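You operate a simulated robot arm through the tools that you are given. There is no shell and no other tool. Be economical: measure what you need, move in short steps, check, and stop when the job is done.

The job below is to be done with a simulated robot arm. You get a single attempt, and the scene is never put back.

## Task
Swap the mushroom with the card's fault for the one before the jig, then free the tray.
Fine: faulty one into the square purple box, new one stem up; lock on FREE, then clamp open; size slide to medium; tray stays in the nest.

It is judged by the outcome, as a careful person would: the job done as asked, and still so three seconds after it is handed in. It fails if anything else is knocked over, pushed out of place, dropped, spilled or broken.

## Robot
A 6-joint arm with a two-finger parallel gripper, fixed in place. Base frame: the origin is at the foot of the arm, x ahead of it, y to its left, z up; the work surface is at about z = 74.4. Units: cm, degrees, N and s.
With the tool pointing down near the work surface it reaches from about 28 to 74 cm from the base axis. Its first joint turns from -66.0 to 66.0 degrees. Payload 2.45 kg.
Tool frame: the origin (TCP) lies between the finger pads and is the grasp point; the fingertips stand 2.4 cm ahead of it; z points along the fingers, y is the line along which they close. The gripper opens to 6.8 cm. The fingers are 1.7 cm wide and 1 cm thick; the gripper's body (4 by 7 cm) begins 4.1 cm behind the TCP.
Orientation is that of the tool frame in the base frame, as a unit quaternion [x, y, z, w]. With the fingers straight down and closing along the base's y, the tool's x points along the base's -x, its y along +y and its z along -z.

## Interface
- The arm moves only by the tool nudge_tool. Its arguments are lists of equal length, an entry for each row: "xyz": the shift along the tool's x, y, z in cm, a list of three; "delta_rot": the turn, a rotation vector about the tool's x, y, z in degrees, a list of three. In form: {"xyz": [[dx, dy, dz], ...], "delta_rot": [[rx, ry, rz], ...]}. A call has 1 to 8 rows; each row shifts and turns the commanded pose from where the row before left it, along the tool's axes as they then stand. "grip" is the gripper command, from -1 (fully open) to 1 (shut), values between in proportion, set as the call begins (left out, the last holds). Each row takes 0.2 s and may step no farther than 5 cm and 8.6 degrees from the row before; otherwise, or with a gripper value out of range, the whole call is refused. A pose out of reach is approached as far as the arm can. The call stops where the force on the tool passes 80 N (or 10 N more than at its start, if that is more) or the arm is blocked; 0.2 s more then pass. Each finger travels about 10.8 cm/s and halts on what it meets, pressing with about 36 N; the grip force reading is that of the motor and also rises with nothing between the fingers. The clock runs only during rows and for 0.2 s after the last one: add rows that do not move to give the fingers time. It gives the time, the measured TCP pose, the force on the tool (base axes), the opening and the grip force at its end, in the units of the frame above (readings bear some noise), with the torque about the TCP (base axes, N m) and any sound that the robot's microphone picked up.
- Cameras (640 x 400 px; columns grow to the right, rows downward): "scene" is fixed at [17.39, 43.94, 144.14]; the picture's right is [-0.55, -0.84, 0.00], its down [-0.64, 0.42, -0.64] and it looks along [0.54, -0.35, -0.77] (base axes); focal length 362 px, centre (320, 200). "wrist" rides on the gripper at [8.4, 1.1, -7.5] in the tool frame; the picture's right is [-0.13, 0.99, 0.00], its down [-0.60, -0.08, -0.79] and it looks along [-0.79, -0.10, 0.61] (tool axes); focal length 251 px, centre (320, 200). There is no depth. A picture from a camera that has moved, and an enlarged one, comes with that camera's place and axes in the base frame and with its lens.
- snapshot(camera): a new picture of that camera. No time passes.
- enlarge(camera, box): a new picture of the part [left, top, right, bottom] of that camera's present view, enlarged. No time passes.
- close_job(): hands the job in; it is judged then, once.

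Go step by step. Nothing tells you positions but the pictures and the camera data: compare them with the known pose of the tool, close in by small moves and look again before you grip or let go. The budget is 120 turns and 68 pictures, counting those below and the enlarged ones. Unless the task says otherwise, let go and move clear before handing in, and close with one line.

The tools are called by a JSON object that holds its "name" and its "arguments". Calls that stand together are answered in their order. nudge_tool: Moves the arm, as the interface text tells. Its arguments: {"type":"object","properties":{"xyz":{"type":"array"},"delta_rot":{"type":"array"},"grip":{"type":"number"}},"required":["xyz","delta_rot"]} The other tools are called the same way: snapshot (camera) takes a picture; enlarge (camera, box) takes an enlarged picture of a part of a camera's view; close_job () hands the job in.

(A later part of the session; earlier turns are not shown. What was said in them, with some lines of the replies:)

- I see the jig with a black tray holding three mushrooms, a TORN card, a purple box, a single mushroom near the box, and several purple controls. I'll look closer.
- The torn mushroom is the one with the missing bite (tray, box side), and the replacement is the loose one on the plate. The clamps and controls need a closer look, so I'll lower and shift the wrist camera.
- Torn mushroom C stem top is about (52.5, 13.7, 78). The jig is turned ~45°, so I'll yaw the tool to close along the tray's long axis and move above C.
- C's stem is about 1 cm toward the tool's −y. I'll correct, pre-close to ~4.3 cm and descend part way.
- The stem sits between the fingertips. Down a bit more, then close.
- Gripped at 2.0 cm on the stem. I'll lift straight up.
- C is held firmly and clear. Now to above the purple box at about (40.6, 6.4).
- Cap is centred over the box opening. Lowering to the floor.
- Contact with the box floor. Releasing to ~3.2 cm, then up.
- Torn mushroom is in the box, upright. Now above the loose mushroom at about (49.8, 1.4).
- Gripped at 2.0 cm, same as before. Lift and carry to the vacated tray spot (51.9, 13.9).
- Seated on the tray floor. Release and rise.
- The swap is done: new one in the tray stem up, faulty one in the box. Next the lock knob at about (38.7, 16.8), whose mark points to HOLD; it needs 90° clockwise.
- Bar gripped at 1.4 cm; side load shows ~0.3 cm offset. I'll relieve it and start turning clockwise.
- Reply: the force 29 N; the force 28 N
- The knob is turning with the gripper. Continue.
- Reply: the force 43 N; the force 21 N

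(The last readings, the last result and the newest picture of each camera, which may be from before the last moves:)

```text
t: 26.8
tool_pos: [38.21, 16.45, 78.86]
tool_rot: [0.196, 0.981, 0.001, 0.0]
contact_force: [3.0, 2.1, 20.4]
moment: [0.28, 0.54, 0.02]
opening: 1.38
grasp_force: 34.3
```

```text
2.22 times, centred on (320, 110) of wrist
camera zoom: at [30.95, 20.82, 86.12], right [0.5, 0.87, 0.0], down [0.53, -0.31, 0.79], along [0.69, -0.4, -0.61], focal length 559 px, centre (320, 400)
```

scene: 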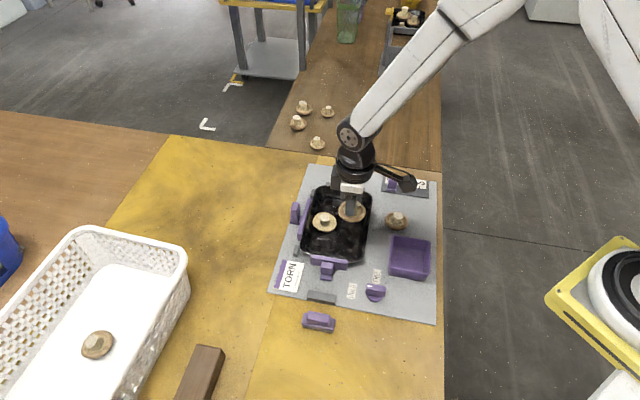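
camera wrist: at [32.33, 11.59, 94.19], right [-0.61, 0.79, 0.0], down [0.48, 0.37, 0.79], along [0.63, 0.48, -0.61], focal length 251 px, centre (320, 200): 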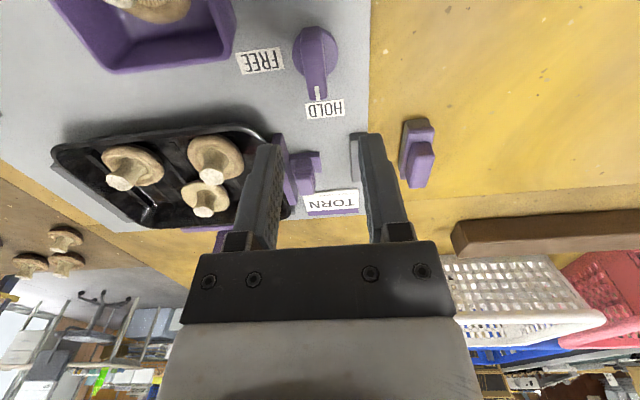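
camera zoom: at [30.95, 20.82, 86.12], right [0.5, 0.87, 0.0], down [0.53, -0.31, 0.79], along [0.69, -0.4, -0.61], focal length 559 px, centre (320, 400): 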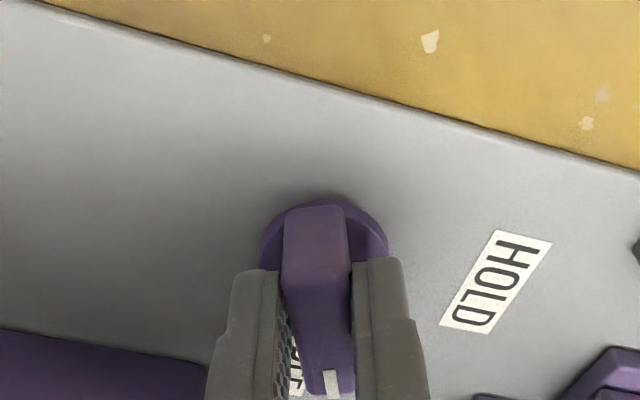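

Forces are low; continue the remaining ~22°.

{"name": "nudge_tool", "arguments": {"xyz": [[0, 0.05, 0], [0, 0.05, 0], [0, 0.05, 0]], "delta_rot": [[0, 0, 7.5], [0, 0, 7.5], [0, 0, 7.5]]}}

{"name": "enlarge", "arguments": {"camera": "wrist", "box": [200, 20, 440, 200]}}

```text
t: 27.6
tool_pos: [38.3, 16.81, 78.68]
tool_rot: [0.383, 0.924, 0.001, 0.001]
contact_force: [5.8, 6.0, 19.8]
moment: [-0.18, -0.23, 0.2]
opening: 1.36
grasp_force: 33.6
```

```text
2.22 times, centred on (320, 110) of wrist
camera zoom: at [33.26, 23.53, 86.11], right [0.79, 0.61, 0.0], down [0.37, -0.48, 0.79], along [0.48, -0.63, -0.61], focal length 559 px, centre (320, 400)
```

zoom: 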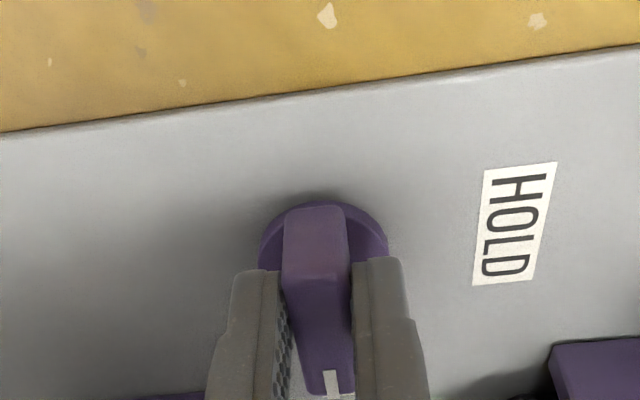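

{"name": "nudge_tool", "arguments": {"xyz": [[0, 0, 0]], "delta_rot": [[0, 0, 3]]}}

```text
t: 28.0
tool_pos: [38.26, 16.89, 78.73]
tool_rot: [0.406, 0.914, 0.001, 0.001]
contact_force: [9.4, 9.3, 17.7]
moment: [-0.1, -0.01, 0.78]
opening: 1.44
grasp_force: 34.4
```

Torque rises — the knob is at its end stop. Release and lift to look.

{"name": "nudge_tool", "arguments": {"xyz": [[0, 0, 0], [0, 0, 0], [0, 0, -1], [0, 0, -4], [0, 0, -4]], "delta_rot": [[0, 0, 0], [0, 0, 0], [0, 0, 0], [0, 0, 0], [0, 0, -3]], "grip": -0.1}}

{"name": "snapshot", "arguments": {"camera": "wrist"}}

```text
t: 29.2
tool_pos: [38.33, 16.77, 87.38]
tool_rot: [0.383, 0.924, 0.0, 0.0]
contact_force: [0.6, 0.1, 0.4]
moment: [-0.03, -0.03, -0.01]
opening: 3.71
grasp_force: 0.1
```

```text
23 pictures are left
camera wrist: at [33.2, 23.53, 94.85], right [0.79, 0.61, 0.0], down [0.37, -0.48, 0.79], along [0.48, -0.63, -0.61], focal length 251 px, centre (320, 200)
```

wrist: 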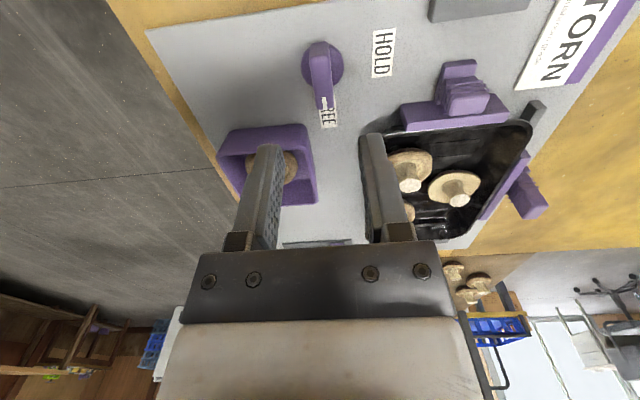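

The knob points at FREE. Now a closer look at the short-side clamp.

{"name": "enlarge", "arguments": {"camera": "wrist", "box": [390, 0, 570, 140]}}

```text
2.86 times, centred on (480, 70) of wrist
camera zoom: at [33.2, 23.53, 94.85], right [0.79, 0.61, 0.0], down [0.37, -0.48, 0.79], along [0.48, -0.63, -0.61], focal length 718 px, centre (-137, 571)
```

zoom: 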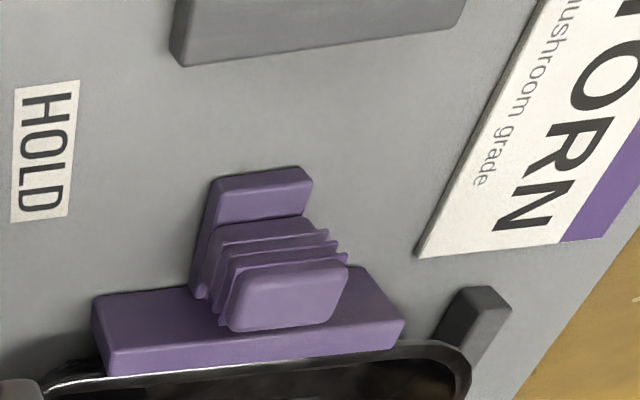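

{"name": "nudge_tool", "arguments": {"xyz": [[-1.25, 3.65, 0], [-1.25, 3.65, 0], [-1.25, 3.65, 0], [0, 0, 3]], "delta_rot": [[0, 0, 0], [0, 0, 0], [0, 0, 0], [0, 0, 0]], "grip": -0.3}}

{"name": "enlarge", "arguments": {"camera": "wrist", "box": [200, 0, 440, 180]}}

```text
t: 30.2
tool_pos: [48.85, 22.02, 84.49]
tool_rot: [0.383, 0.924, 0.0, 0.0]
contact_force: [-1.4, -0.5, -0.4]
moment: [-0.02, -0.03, 0.03]
opening: 4.41
grasp_force: 0.1
```

```text
2.22 times, centred on (320, 90) of wrist
camera zoom: at [43.67, 28.71, 91.8], right [0.79, 0.61, 0.0], down [0.37, -0.48, 0.79], along [0.48, -0.63, -0.61], focal length 559 px, centre (320, 444)
```

zoom: 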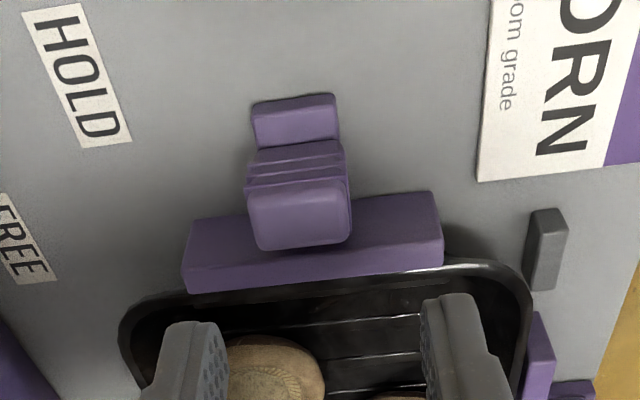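

{"name": "nudge_tool", "arguments": {"xyz": [[0.5, -0.65, 0], [0, 0, 1.5], [0, 0, 1]], "delta_rot": [[0, 0, 0], [0, 0, 0], [0, 0, 0]], "grip": -0.5}}

{"name": "enlarge", "arguments": {"camera": "wrist", "box": [200, 20, 440, 200]}}

{"name": "enlarge", "arguments": {"camera": "scene", "box": [280, 230, 380, 310]}}

```text
t: 31.0
tool_pos: [47.82, 21.81, 82.0]
tool_rot: [0.383, 0.924, 0.0, 0.0]
contact_force: [0.3, 0.0, -0.3]
moment: [-0.01, -0.01, -0.04]
opening: 5.11
grasp_force: 0.1
```

```text
2.22 times, centred on (320, 110) of wrist
camera zoom: at [42.76, 28.55, 89.44], right [0.79, 0.61, 0.0], down [0.37, -0.48, 0.79], along [0.48, -0.63, -0.61], focal length 559 px, centre (320, 400)
```

zoom: 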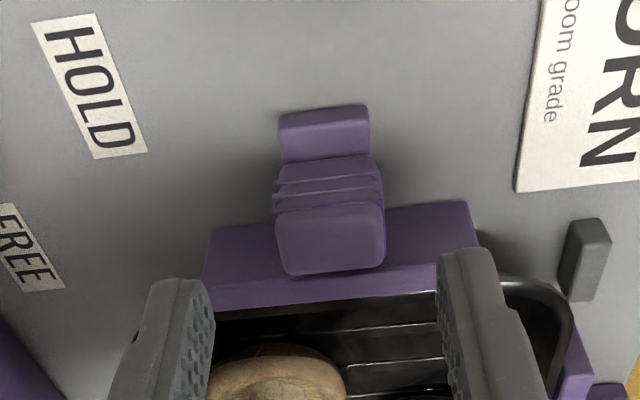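

```text
5.00 times, centred on (330, 270) of scene
camera zoom: at [17.39, 43.94, 144.14], right [-0.55, -0.84, 0.0], down [-0.64, 0.42, -0.64], along [0.54, -0.35, -0.77], focal length 1812 px, centre (270, -150)
```

zoom: 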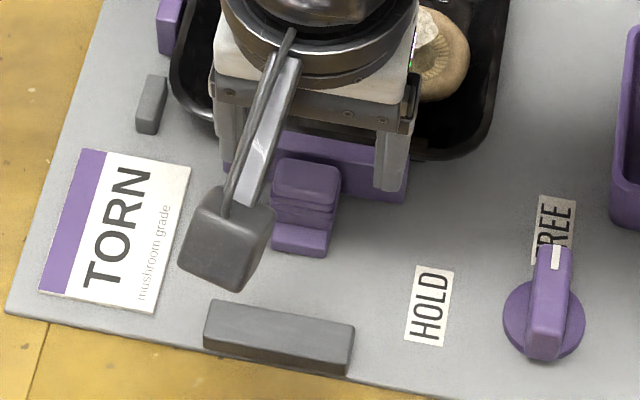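

The clamp's post is ~2.7 cm wide, top z≈78.2, right in line; the jaw bar is just behind it. I'll trim, descend and grip the post.

{"name": "nudge_tool", "arguments": {"xyz": [[0.2, 0.2, 0], [0, 0, 1.5], [0, 0, 1.2], [0, 0, 0.3]], "delta_rot": [[0, 0, 0], [0, 0, 0], [0, 0, 0], [0, 0, 0]]}}

{"name": "nudge_tool", "arguments": {"xyz": [[0, 0, 0], [0, 0, 0], [0, 0, 0]], "delta_rot": [[0, 0, 0], [0, 0, 0], [0, 0, 0]], "grip": 0.5}}

{"name": "enlarge", "arguments": {"camera": "wrist", "box": [200, 20, 440, 200]}}

```text
t: 32.0
tool_pos: [47.77, 21.95, 79.22]
tool_rot: [0.383, 0.924, -0.001, 0.0]
contact_force: [0.1, -0.6, 0.4]
moment: [-0.03, -0.01, 0.01]
opening: 5.09
grasp_force: 0.0
```

```text
t: 32.8
tool_pos: [47.93, 22.04, 79.12]
tool_rot: [0.382, 0.924, 0.001, 0.001]
contact_force: [8.6, 8.3, -9.6]
moment: [0.02, -0.26, -0.02]
opening: 2.56
grasp_force: 41.1
```

```text
2.22 times, centred on (320, 110) of wrist
camera zoom: at [42.84, 28.78, 86.51], right [0.79, 0.61, 0.0], down [0.37, -0.48, 0.79], along [0.49, -0.63, -0.61], focal length 559 px, centre (320, 400)
```

zoom: 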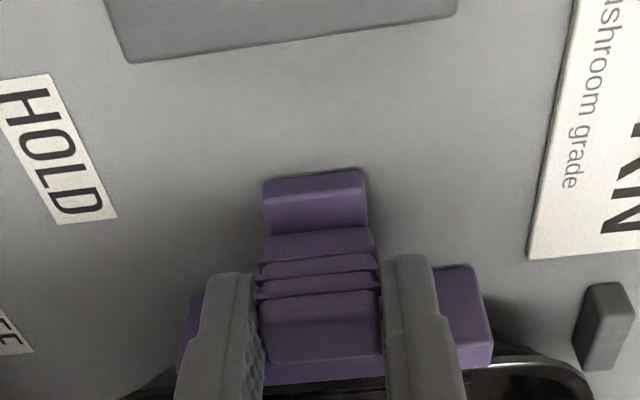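

Post gripped. Pulling it outward (away from the tray) in small steps.

{"name": "nudge_tool", "arguments": {"xyz": [[0.1, 0.15, 0], [0.4, 0, 0], [0.4, 0, 0]], "delta_rot": [[0, 0, 0], [0, 0, 0], [0, 0, 0]]}}

```text
t: 33.6
tool_pos: [47.23, 22.64, 79.1]
tool_rot: [0.383, 0.924, 0.0, 0.0]
contact_force: [8.5, 8.2, -9.2]
moment: [0.37, 0.3, 0.07]
opening: 2.56
grasp_force: 41.1
```

{"name": "nudge_tool", "arguments": {"xyz": [[0.4, 0.1, 0], [0.4, 0, 0], [0.4, 0, 0]], "delta_rot": [[0, 0, 0], [0, 0, 0], [0, 0, 0]]}}

{"name": "enlarge", "arguments": {"camera": "scene", "box": [260, 180, 400, 310]}}

```text
t: 34.4
tool_pos: [46.3, 23.67, 79.11]
tool_rot: [0.383, 0.924, -0.001, 0.0]
contact_force: [-1.3, -3.7, 10.0]
moment: [0.16, 0.49, 0.04]
opening: 2.56
grasp_force: 41.1
```

```text
3.08 times, centred on (330, 245) of scene
camera zoom: at [17.37, 43.92, 144.14], right [-0.55, -0.84, 0.0], down [-0.64, 0.42, -0.64], along [0.54, -0.35, -0.77], focal length 1115 px, centre (289, 62)
```

zoom: 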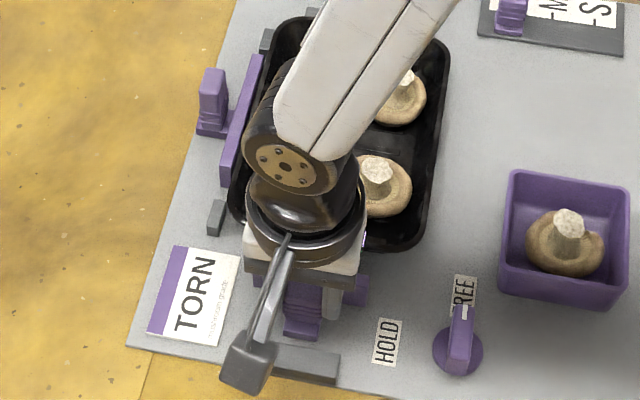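

The clamp slides and the tray stays. Continue to its stop.

{"name": "nudge_tool", "arguments": {"xyz": [[0.3, 0, 0], [0.3, 0, 0]], "delta_rot": [[0, 0, 0], [0, 0, 0]]}}

```text
t: 35.0
tool_pos: [46.09, 23.83, 79.15]
tool_rot: [0.384, 0.923, 0.0, 0.0]
contact_force: [11.3, -24.5, 8.9]
moment: [-0.5, -0.17, 0.14]
opening: 2.58
grasp_force: 41.4
```

It has reached its end stop. Relieve, release, and lift.

{"name": "nudge_tool", "arguments": {"xyz": [[-0.25, 0, 0], [0, 0, 0], [0, 0, 0]], "delta_rot": [[0, 0, 0], [0, 0, 0], [0, 0, 0]], "grip": -0.3}}

{"name": "nudge_tool", "arguments": {"xyz": [[0, 0, -2], [0, 0, -4], [0, 0, -4]], "delta_rot": [[0, 0, 0], [0, 0, 0], [0, 0, 0]]}}

{"name": "snapshot", "arguments": {"camera": "wrist"}}

```text
t: 35.8
tool_pos: [46.19, 23.91, 79.08]
tool_rot: [0.383, 0.924, 0.0, 0.0]
contact_force: [0.3, -0.6, -0.7]
moment: [-0.01, 0.01, 0.03]
opening: 4.41
grasp_force: 0.2
```

```text
t: 36.6
tool_pos: [46.18, 23.99, 89.26]
tool_rot: [0.383, 0.924, 0.0, 0.0]
contact_force: [0.3, -0.4, -0.4]
moment: [0.02, -0.01, 0.01]
opening: 4.4
grasp_force: 0.0
```

```text
16 pictures are left
camera wrist: at [41.08, 30.65, 96.63], right [0.79, 0.61, 0.0], down [0.37, -0.48, 0.79], along [0.48, -0.63, -0.61], focal length 251 px, centre (320, 200)
```

wrist: 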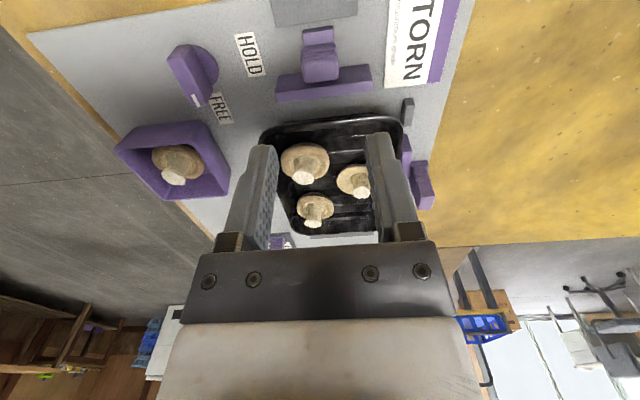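

Clamp 1 is open. There is another purple jaw on the tray's long side; I'll check whether it also holds the tray.

{"name": "enlarge", "arguments": {"camera": "wrist", "box": [340, 80, 460, 230]}}

{"name": "enlarge", "arguments": {"camera": "scene", "box": [270, 170, 350, 270]}}

```text
2.67 times, centred on (400, 155) of wrist
camera zoom: at [41.08, 30.65, 96.63], right [0.79, 0.61, 0.0], down [0.37, -0.48, 0.79], along [0.48, -0.63, -0.61], focal length 670 px, centre (107, 320)
```

zoom: 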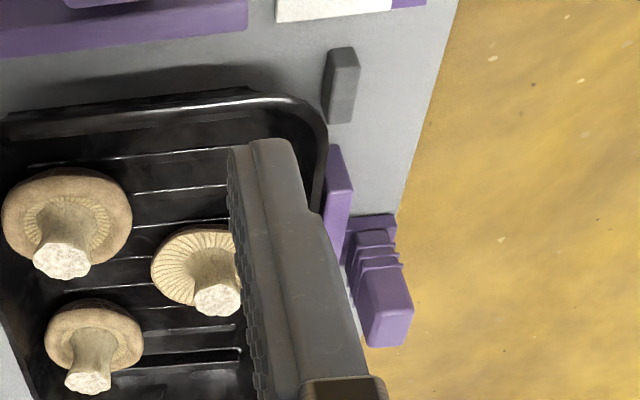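

```text
4.00 times, centred on (310, 220) of scene
camera zoom: at [17.39, 43.94, 144.14], right [-0.55, -0.84, 0.0], down [-0.64, 0.42, -0.64], along [0.54, -0.35, -0.77], focal length 1449 px, centre (360, 120)
```

zoom: 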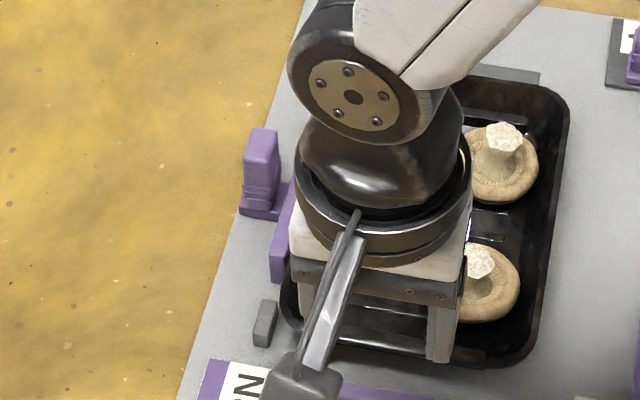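

Clamp 1 is the one with a travel stop and tied to the lock. The other jaw has no counter-stop and sits flush at the edge, so I leave it alone. Next the size slide at about (58.6, −5.5), currently at L.

{"name": "nudge_tool", "arguments": {"xyz": [[-4.23, -1.73, 0], [-4.23, -1.73, 0], [-4.23, -1.73, 0], [-4.23, -1.73, 0], [-4.23, -1.73, 0], [-4.23, -1.73, 0], [-4.23, -1.73, 0]], "delta_rot": [[0, 0, 0], [0, 0, 0], [0, 0, 0], [0, 0, 0], [0, 0, 0], [0, 0, 0], [0, 0, 0]]}}

{"name": "snapshot", "arguments": {"camera": "wrist"}}

{"name": "enlarge", "arguments": {"camera": "scene", "box": [260, 170, 450, 340]}}

```text
t: 38.2
tool_pos: [58.82, -5.55, 89.2]
tool_rot: [0.383, 0.924, 0.0, 0.0]
contact_force: [0.3, -0.6, 0.5]
moment: [0.0, -0.02, -0.01]
opening: 4.41
grasp_force: 0.2
```

```text
13 pictures are left
camera wrist: at [53.72, 1.09, 96.63], right [0.79, 0.61, 0.0], down [0.37, -0.48, 0.79], along [0.48, -0.63, -0.61], focal length 251 px, centre (320, 200)
```

wrist: 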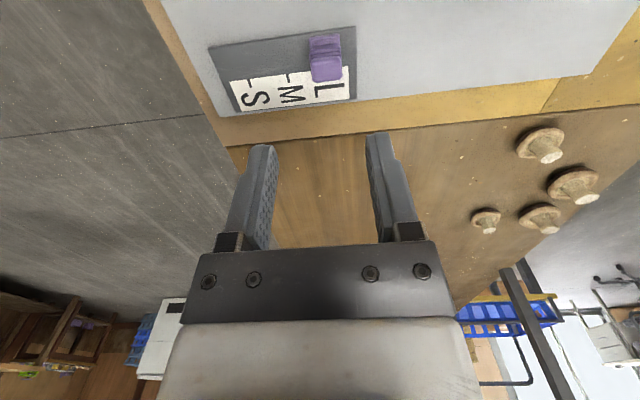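

```text
2.35 times, centred on (355, 255) of scene
camera zoom: at [17.38, 43.94, 144.14], right [-0.55, -0.84, 0.0], down [-0.64, 0.42, -0.64], along [0.54, -0.35, -0.77], focal length 852 px, centre (238, 71)
```

zoom: 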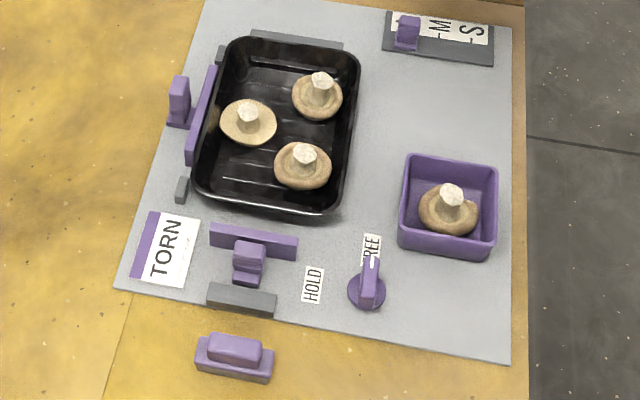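

{"name": "enlarge", "arguments": {"camera": "wrist", "box": [200, 20, 380, 120]}}

```text
3.56 times, centred on (290, 70) of wrist
camera zoom: at [53.72, 1.09, 96.63], right [0.79, 0.61, 0.0], down [0.37, -0.48, 0.79], along [0.48, -0.63, -0.61], focal length 894 px, centre (427, 662)
```

zoom: 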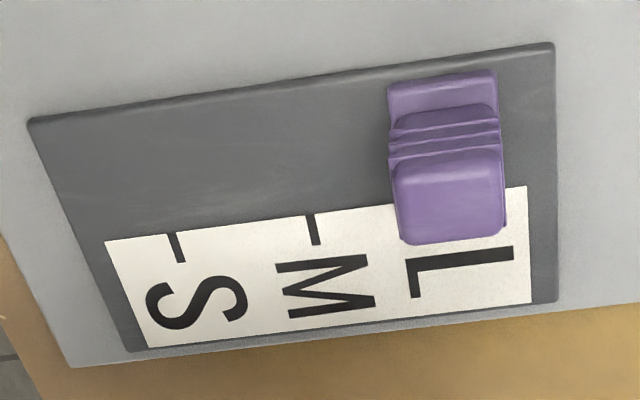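

{"name": "nudge_tool", "arguments": {"xyz": [[-0.6, 0.3, 0], [0, 0, 4.5], [0, 0, 4]], "delta_rot": [[0, 0, 0], [0, 0, 0], [0, 0, 0]]}}

{"name": "enlarge", "arguments": {"camera": "wrist", "box": [200, 20, 440, 200]}}

```text
t: 39.0
tool_pos: [59.33, -5.89, 80.76]
tool_rot: [0.382, 0.924, 0.0, 0.001]
contact_force: [0.0, -0.7, -1.0]
moment: [0.02, 0.01, 0.0]
opening: 4.4
grasp_force: 0.1
```

```text
2.22 times, centred on (320, 110) of wrist
camera zoom: at [54.25, 0.87, 88.17], right [0.79, 0.61, 0.0], down [0.37, -0.48, 0.79], along [0.48, -0.63, -0.61], focal length 559 px, centre (320, 400)
```

zoom: 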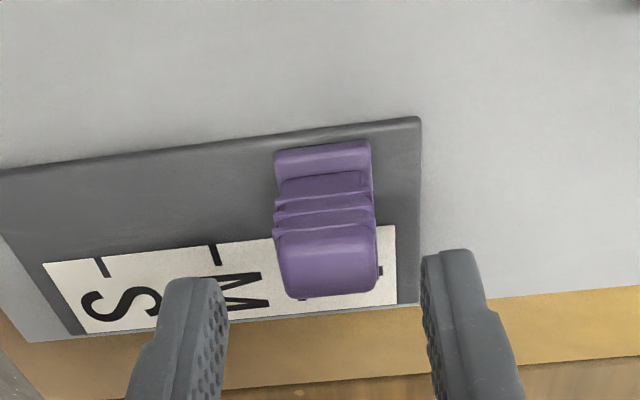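

Aligned. Down 1.5 cm and grip the slide handle.

{"name": "nudge_tool", "arguments": {"xyz": [[0.1, 0, 1], [0, 0, 0.5], [0, 0, 0]], "delta_rot": [[0, 0, 0], [0, 0, 0], [0, 0, 0]]}}

{"name": "nudge_tool", "arguments": {"xyz": [[0, 0, 0], [0, 0, 0], [0, 0, 0]], "delta_rot": [[0, 0, 0], [0, 0, 0], [0, 0, 0]], "grip": 0.6}}

```text
t: 39.8
tool_pos: [59.12, -5.77, 79.24]
tool_rot: [0.382, 0.924, 0.0, 0.0]
contact_force: [0.1, 0.0, -0.5]
moment: [0.04, 0.0, 0.0]
opening: 4.41
grasp_force: 0.0
```

```text
t: 40.6
tool_pos: [59.1, -5.75, 79.19]
tool_rot: [0.383, 0.924, 0.0, 0.001]
contact_force: [0.6, 0.8, -4.9]
moment: [-0.29, -0.3, 0.01]
opening: 2.16
grasp_force: 38.0
```

{"name": "nudge_tool", "arguments": {"xyz": [[0, -0.6, 0], [0, -0.6, 0], [0, -0.6, 0], [0, -0.6, 0], [0, -0.6, 0]], "delta_rot": [[0, 0, 0], [0, 0, 0], [0, 0, 0], [0, 0, 0], [0, 0, 0]]}}

{"name": "enlarge", "arguments": {"camera": "wrist", "box": [200, 20, 440, 200]}}

```text
t: 41.8
tool_pos: [57.05, -7.94, 79.26]
tool_rot: [0.383, 0.924, 0.0, 0.0]
contact_force: [-6.6, 6.5, 16.5]
moment: [0.35, 0.37, 0.03]
opening: 2.17
grasp_force: 38.0
```

```text
2.22 times, centred on (320, 110) of wrist
camera zoom: at [51.94, -1.21, 86.61], right [0.79, 0.61, 0.0], down [0.37, -0.48, 0.79], along [0.48, -0.63, -0.61], focal length 559 px, centre (320, 400)
```

zoom: 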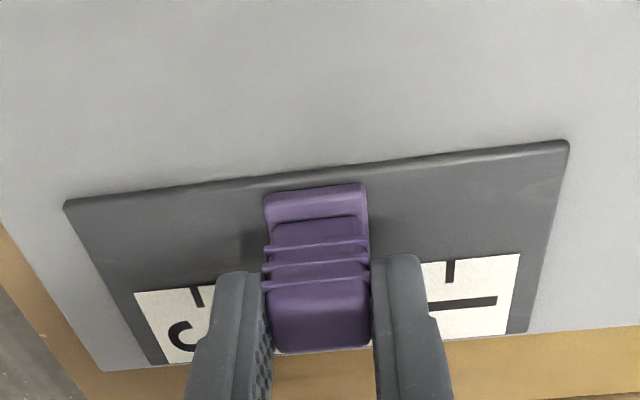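

The slide is between L and S ticks, ~0.2 cm short of the M tick. A fine nudge more.

{"name": "nudge_tool", "arguments": {"xyz": [[0, -0.2, 0], [0, 0, 0]], "delta_rot": [[0, 0, 0], [0, 0, 0]]}}

```text
t: 42.4
tool_pos: [56.89, -8.04, 79.17]
tool_rot: [0.383, 0.924, 0.0, 0.0]
contact_force: [-4.6, 5.9, 21.0]
moment: [0.6, 0.65, -0.02]
opening: 2.15
grasp_force: 38.6
```

{"name": "nudge_tool", "arguments": {"xyz": [[0, 0, 0], [0, 0, 0], [0, 0, -2], [0, 0, -4], [0, 0, -4]], "delta_rot": [[0, 0, 0], [0, 0, 0], [0, 0, 0], [0, 0, 0], [0, 0, 0]], "grip": -0.2}}

{"name": "enlarge", "arguments": {"camera": "wrist", "box": [230, 10, 410, 120]}}

```text
t: 43.6
tool_pos: [56.94, -8.13, 89.14]
tool_rot: [0.383, 0.924, 0.0, 0.0]
contact_force: [-0.2, 0.6, -0.3]
moment: [-0.02, -0.01, 0.0]
opening: 4.1
grasp_force: 0.1
```

```text
3.56 times, centred on (320, 65) of wrist
camera zoom: at [51.87, -1.29, 96.5], right [0.79, 0.61, 0.0], down [0.37, -0.48, 0.79], along [0.48, -0.63, -0.61], focal length 894 px, centre (320, 680)
```

zoom: 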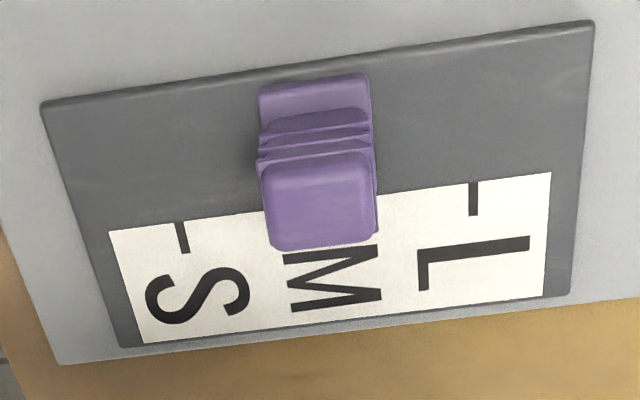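

The slide sits on the M tick (within ~0.1 cm). Final check of the whole scene after raising clear.

{"name": "nudge_tool", "arguments": {"xyz": [[0, 0, -4], [0, 0, -4]], "delta_rot": [[0, 0, 0], [0, 0, 0]]}}

{"name": "enlarge", "arguments": {"camera": "scene", "box": [260, 160, 450, 340]}}

{"name": "enlarge", "arguments": {"camera": "scene", "box": [280, 170, 360, 250]}}

```text
t: 44.2
tool_pos: [57.1, -7.94, 97.11]
tool_rot: [0.383, 0.924, 0.0, 0.0]
contact_force: [0.3, -1.1, 0.3]
moment: [0.02, 0.0, 0.01]
opening: 4.1
grasp_force: 0.1
```

```text
2.22 times, centred on (355, 250) of scene
camera zoom: at [17.39, 43.94, 144.14], right [-0.55, -0.84, 0.0], down [-0.64, 0.42, -0.64], along [0.54, -0.35, -0.77], focal length 805 px, centre (242, 89)
```

zoom: 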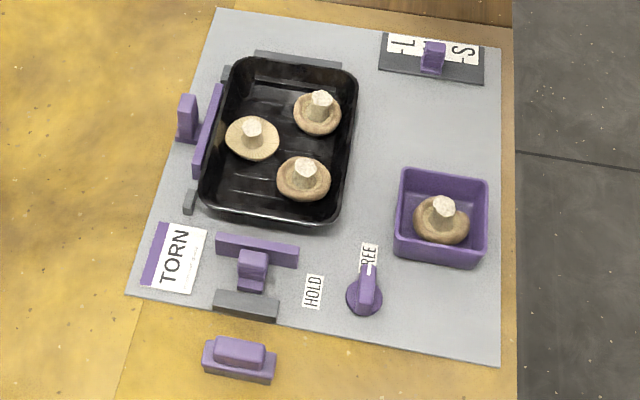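

```text
5.00 times, centred on (320, 210) of scene
camera zoom: at [17.39, 43.94, 144.14], right [-0.55, -0.84, 0.0], down [-0.64, 0.42, -0.64], along [0.54, -0.35, -0.77], focal length 1812 px, centre (320, 150)
```

zoom: 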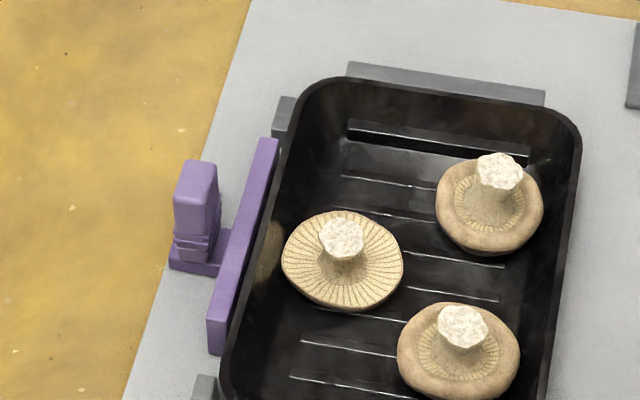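

Everything asked is in place: new mushroom stem up in the tray, torn one in the box, lock on FREE, clamp open, slide on M, tray in its nest, gripper empty and clear. Handing in.

{"name": "close_job", "arguments": {}}

```text
The job is handed in.
```

The job is handed in. The torn mushroom is in the purple box, and the loose one from beside the box is in its place in the tray, stem up. The lock is on FREE, the short-side clamp is open to its stop, the size slide is on M, and the tray is still in the nest. I left the second purple jaw, on the tray's long side, as it was: I took it not to be the clamp, but didn't test that.
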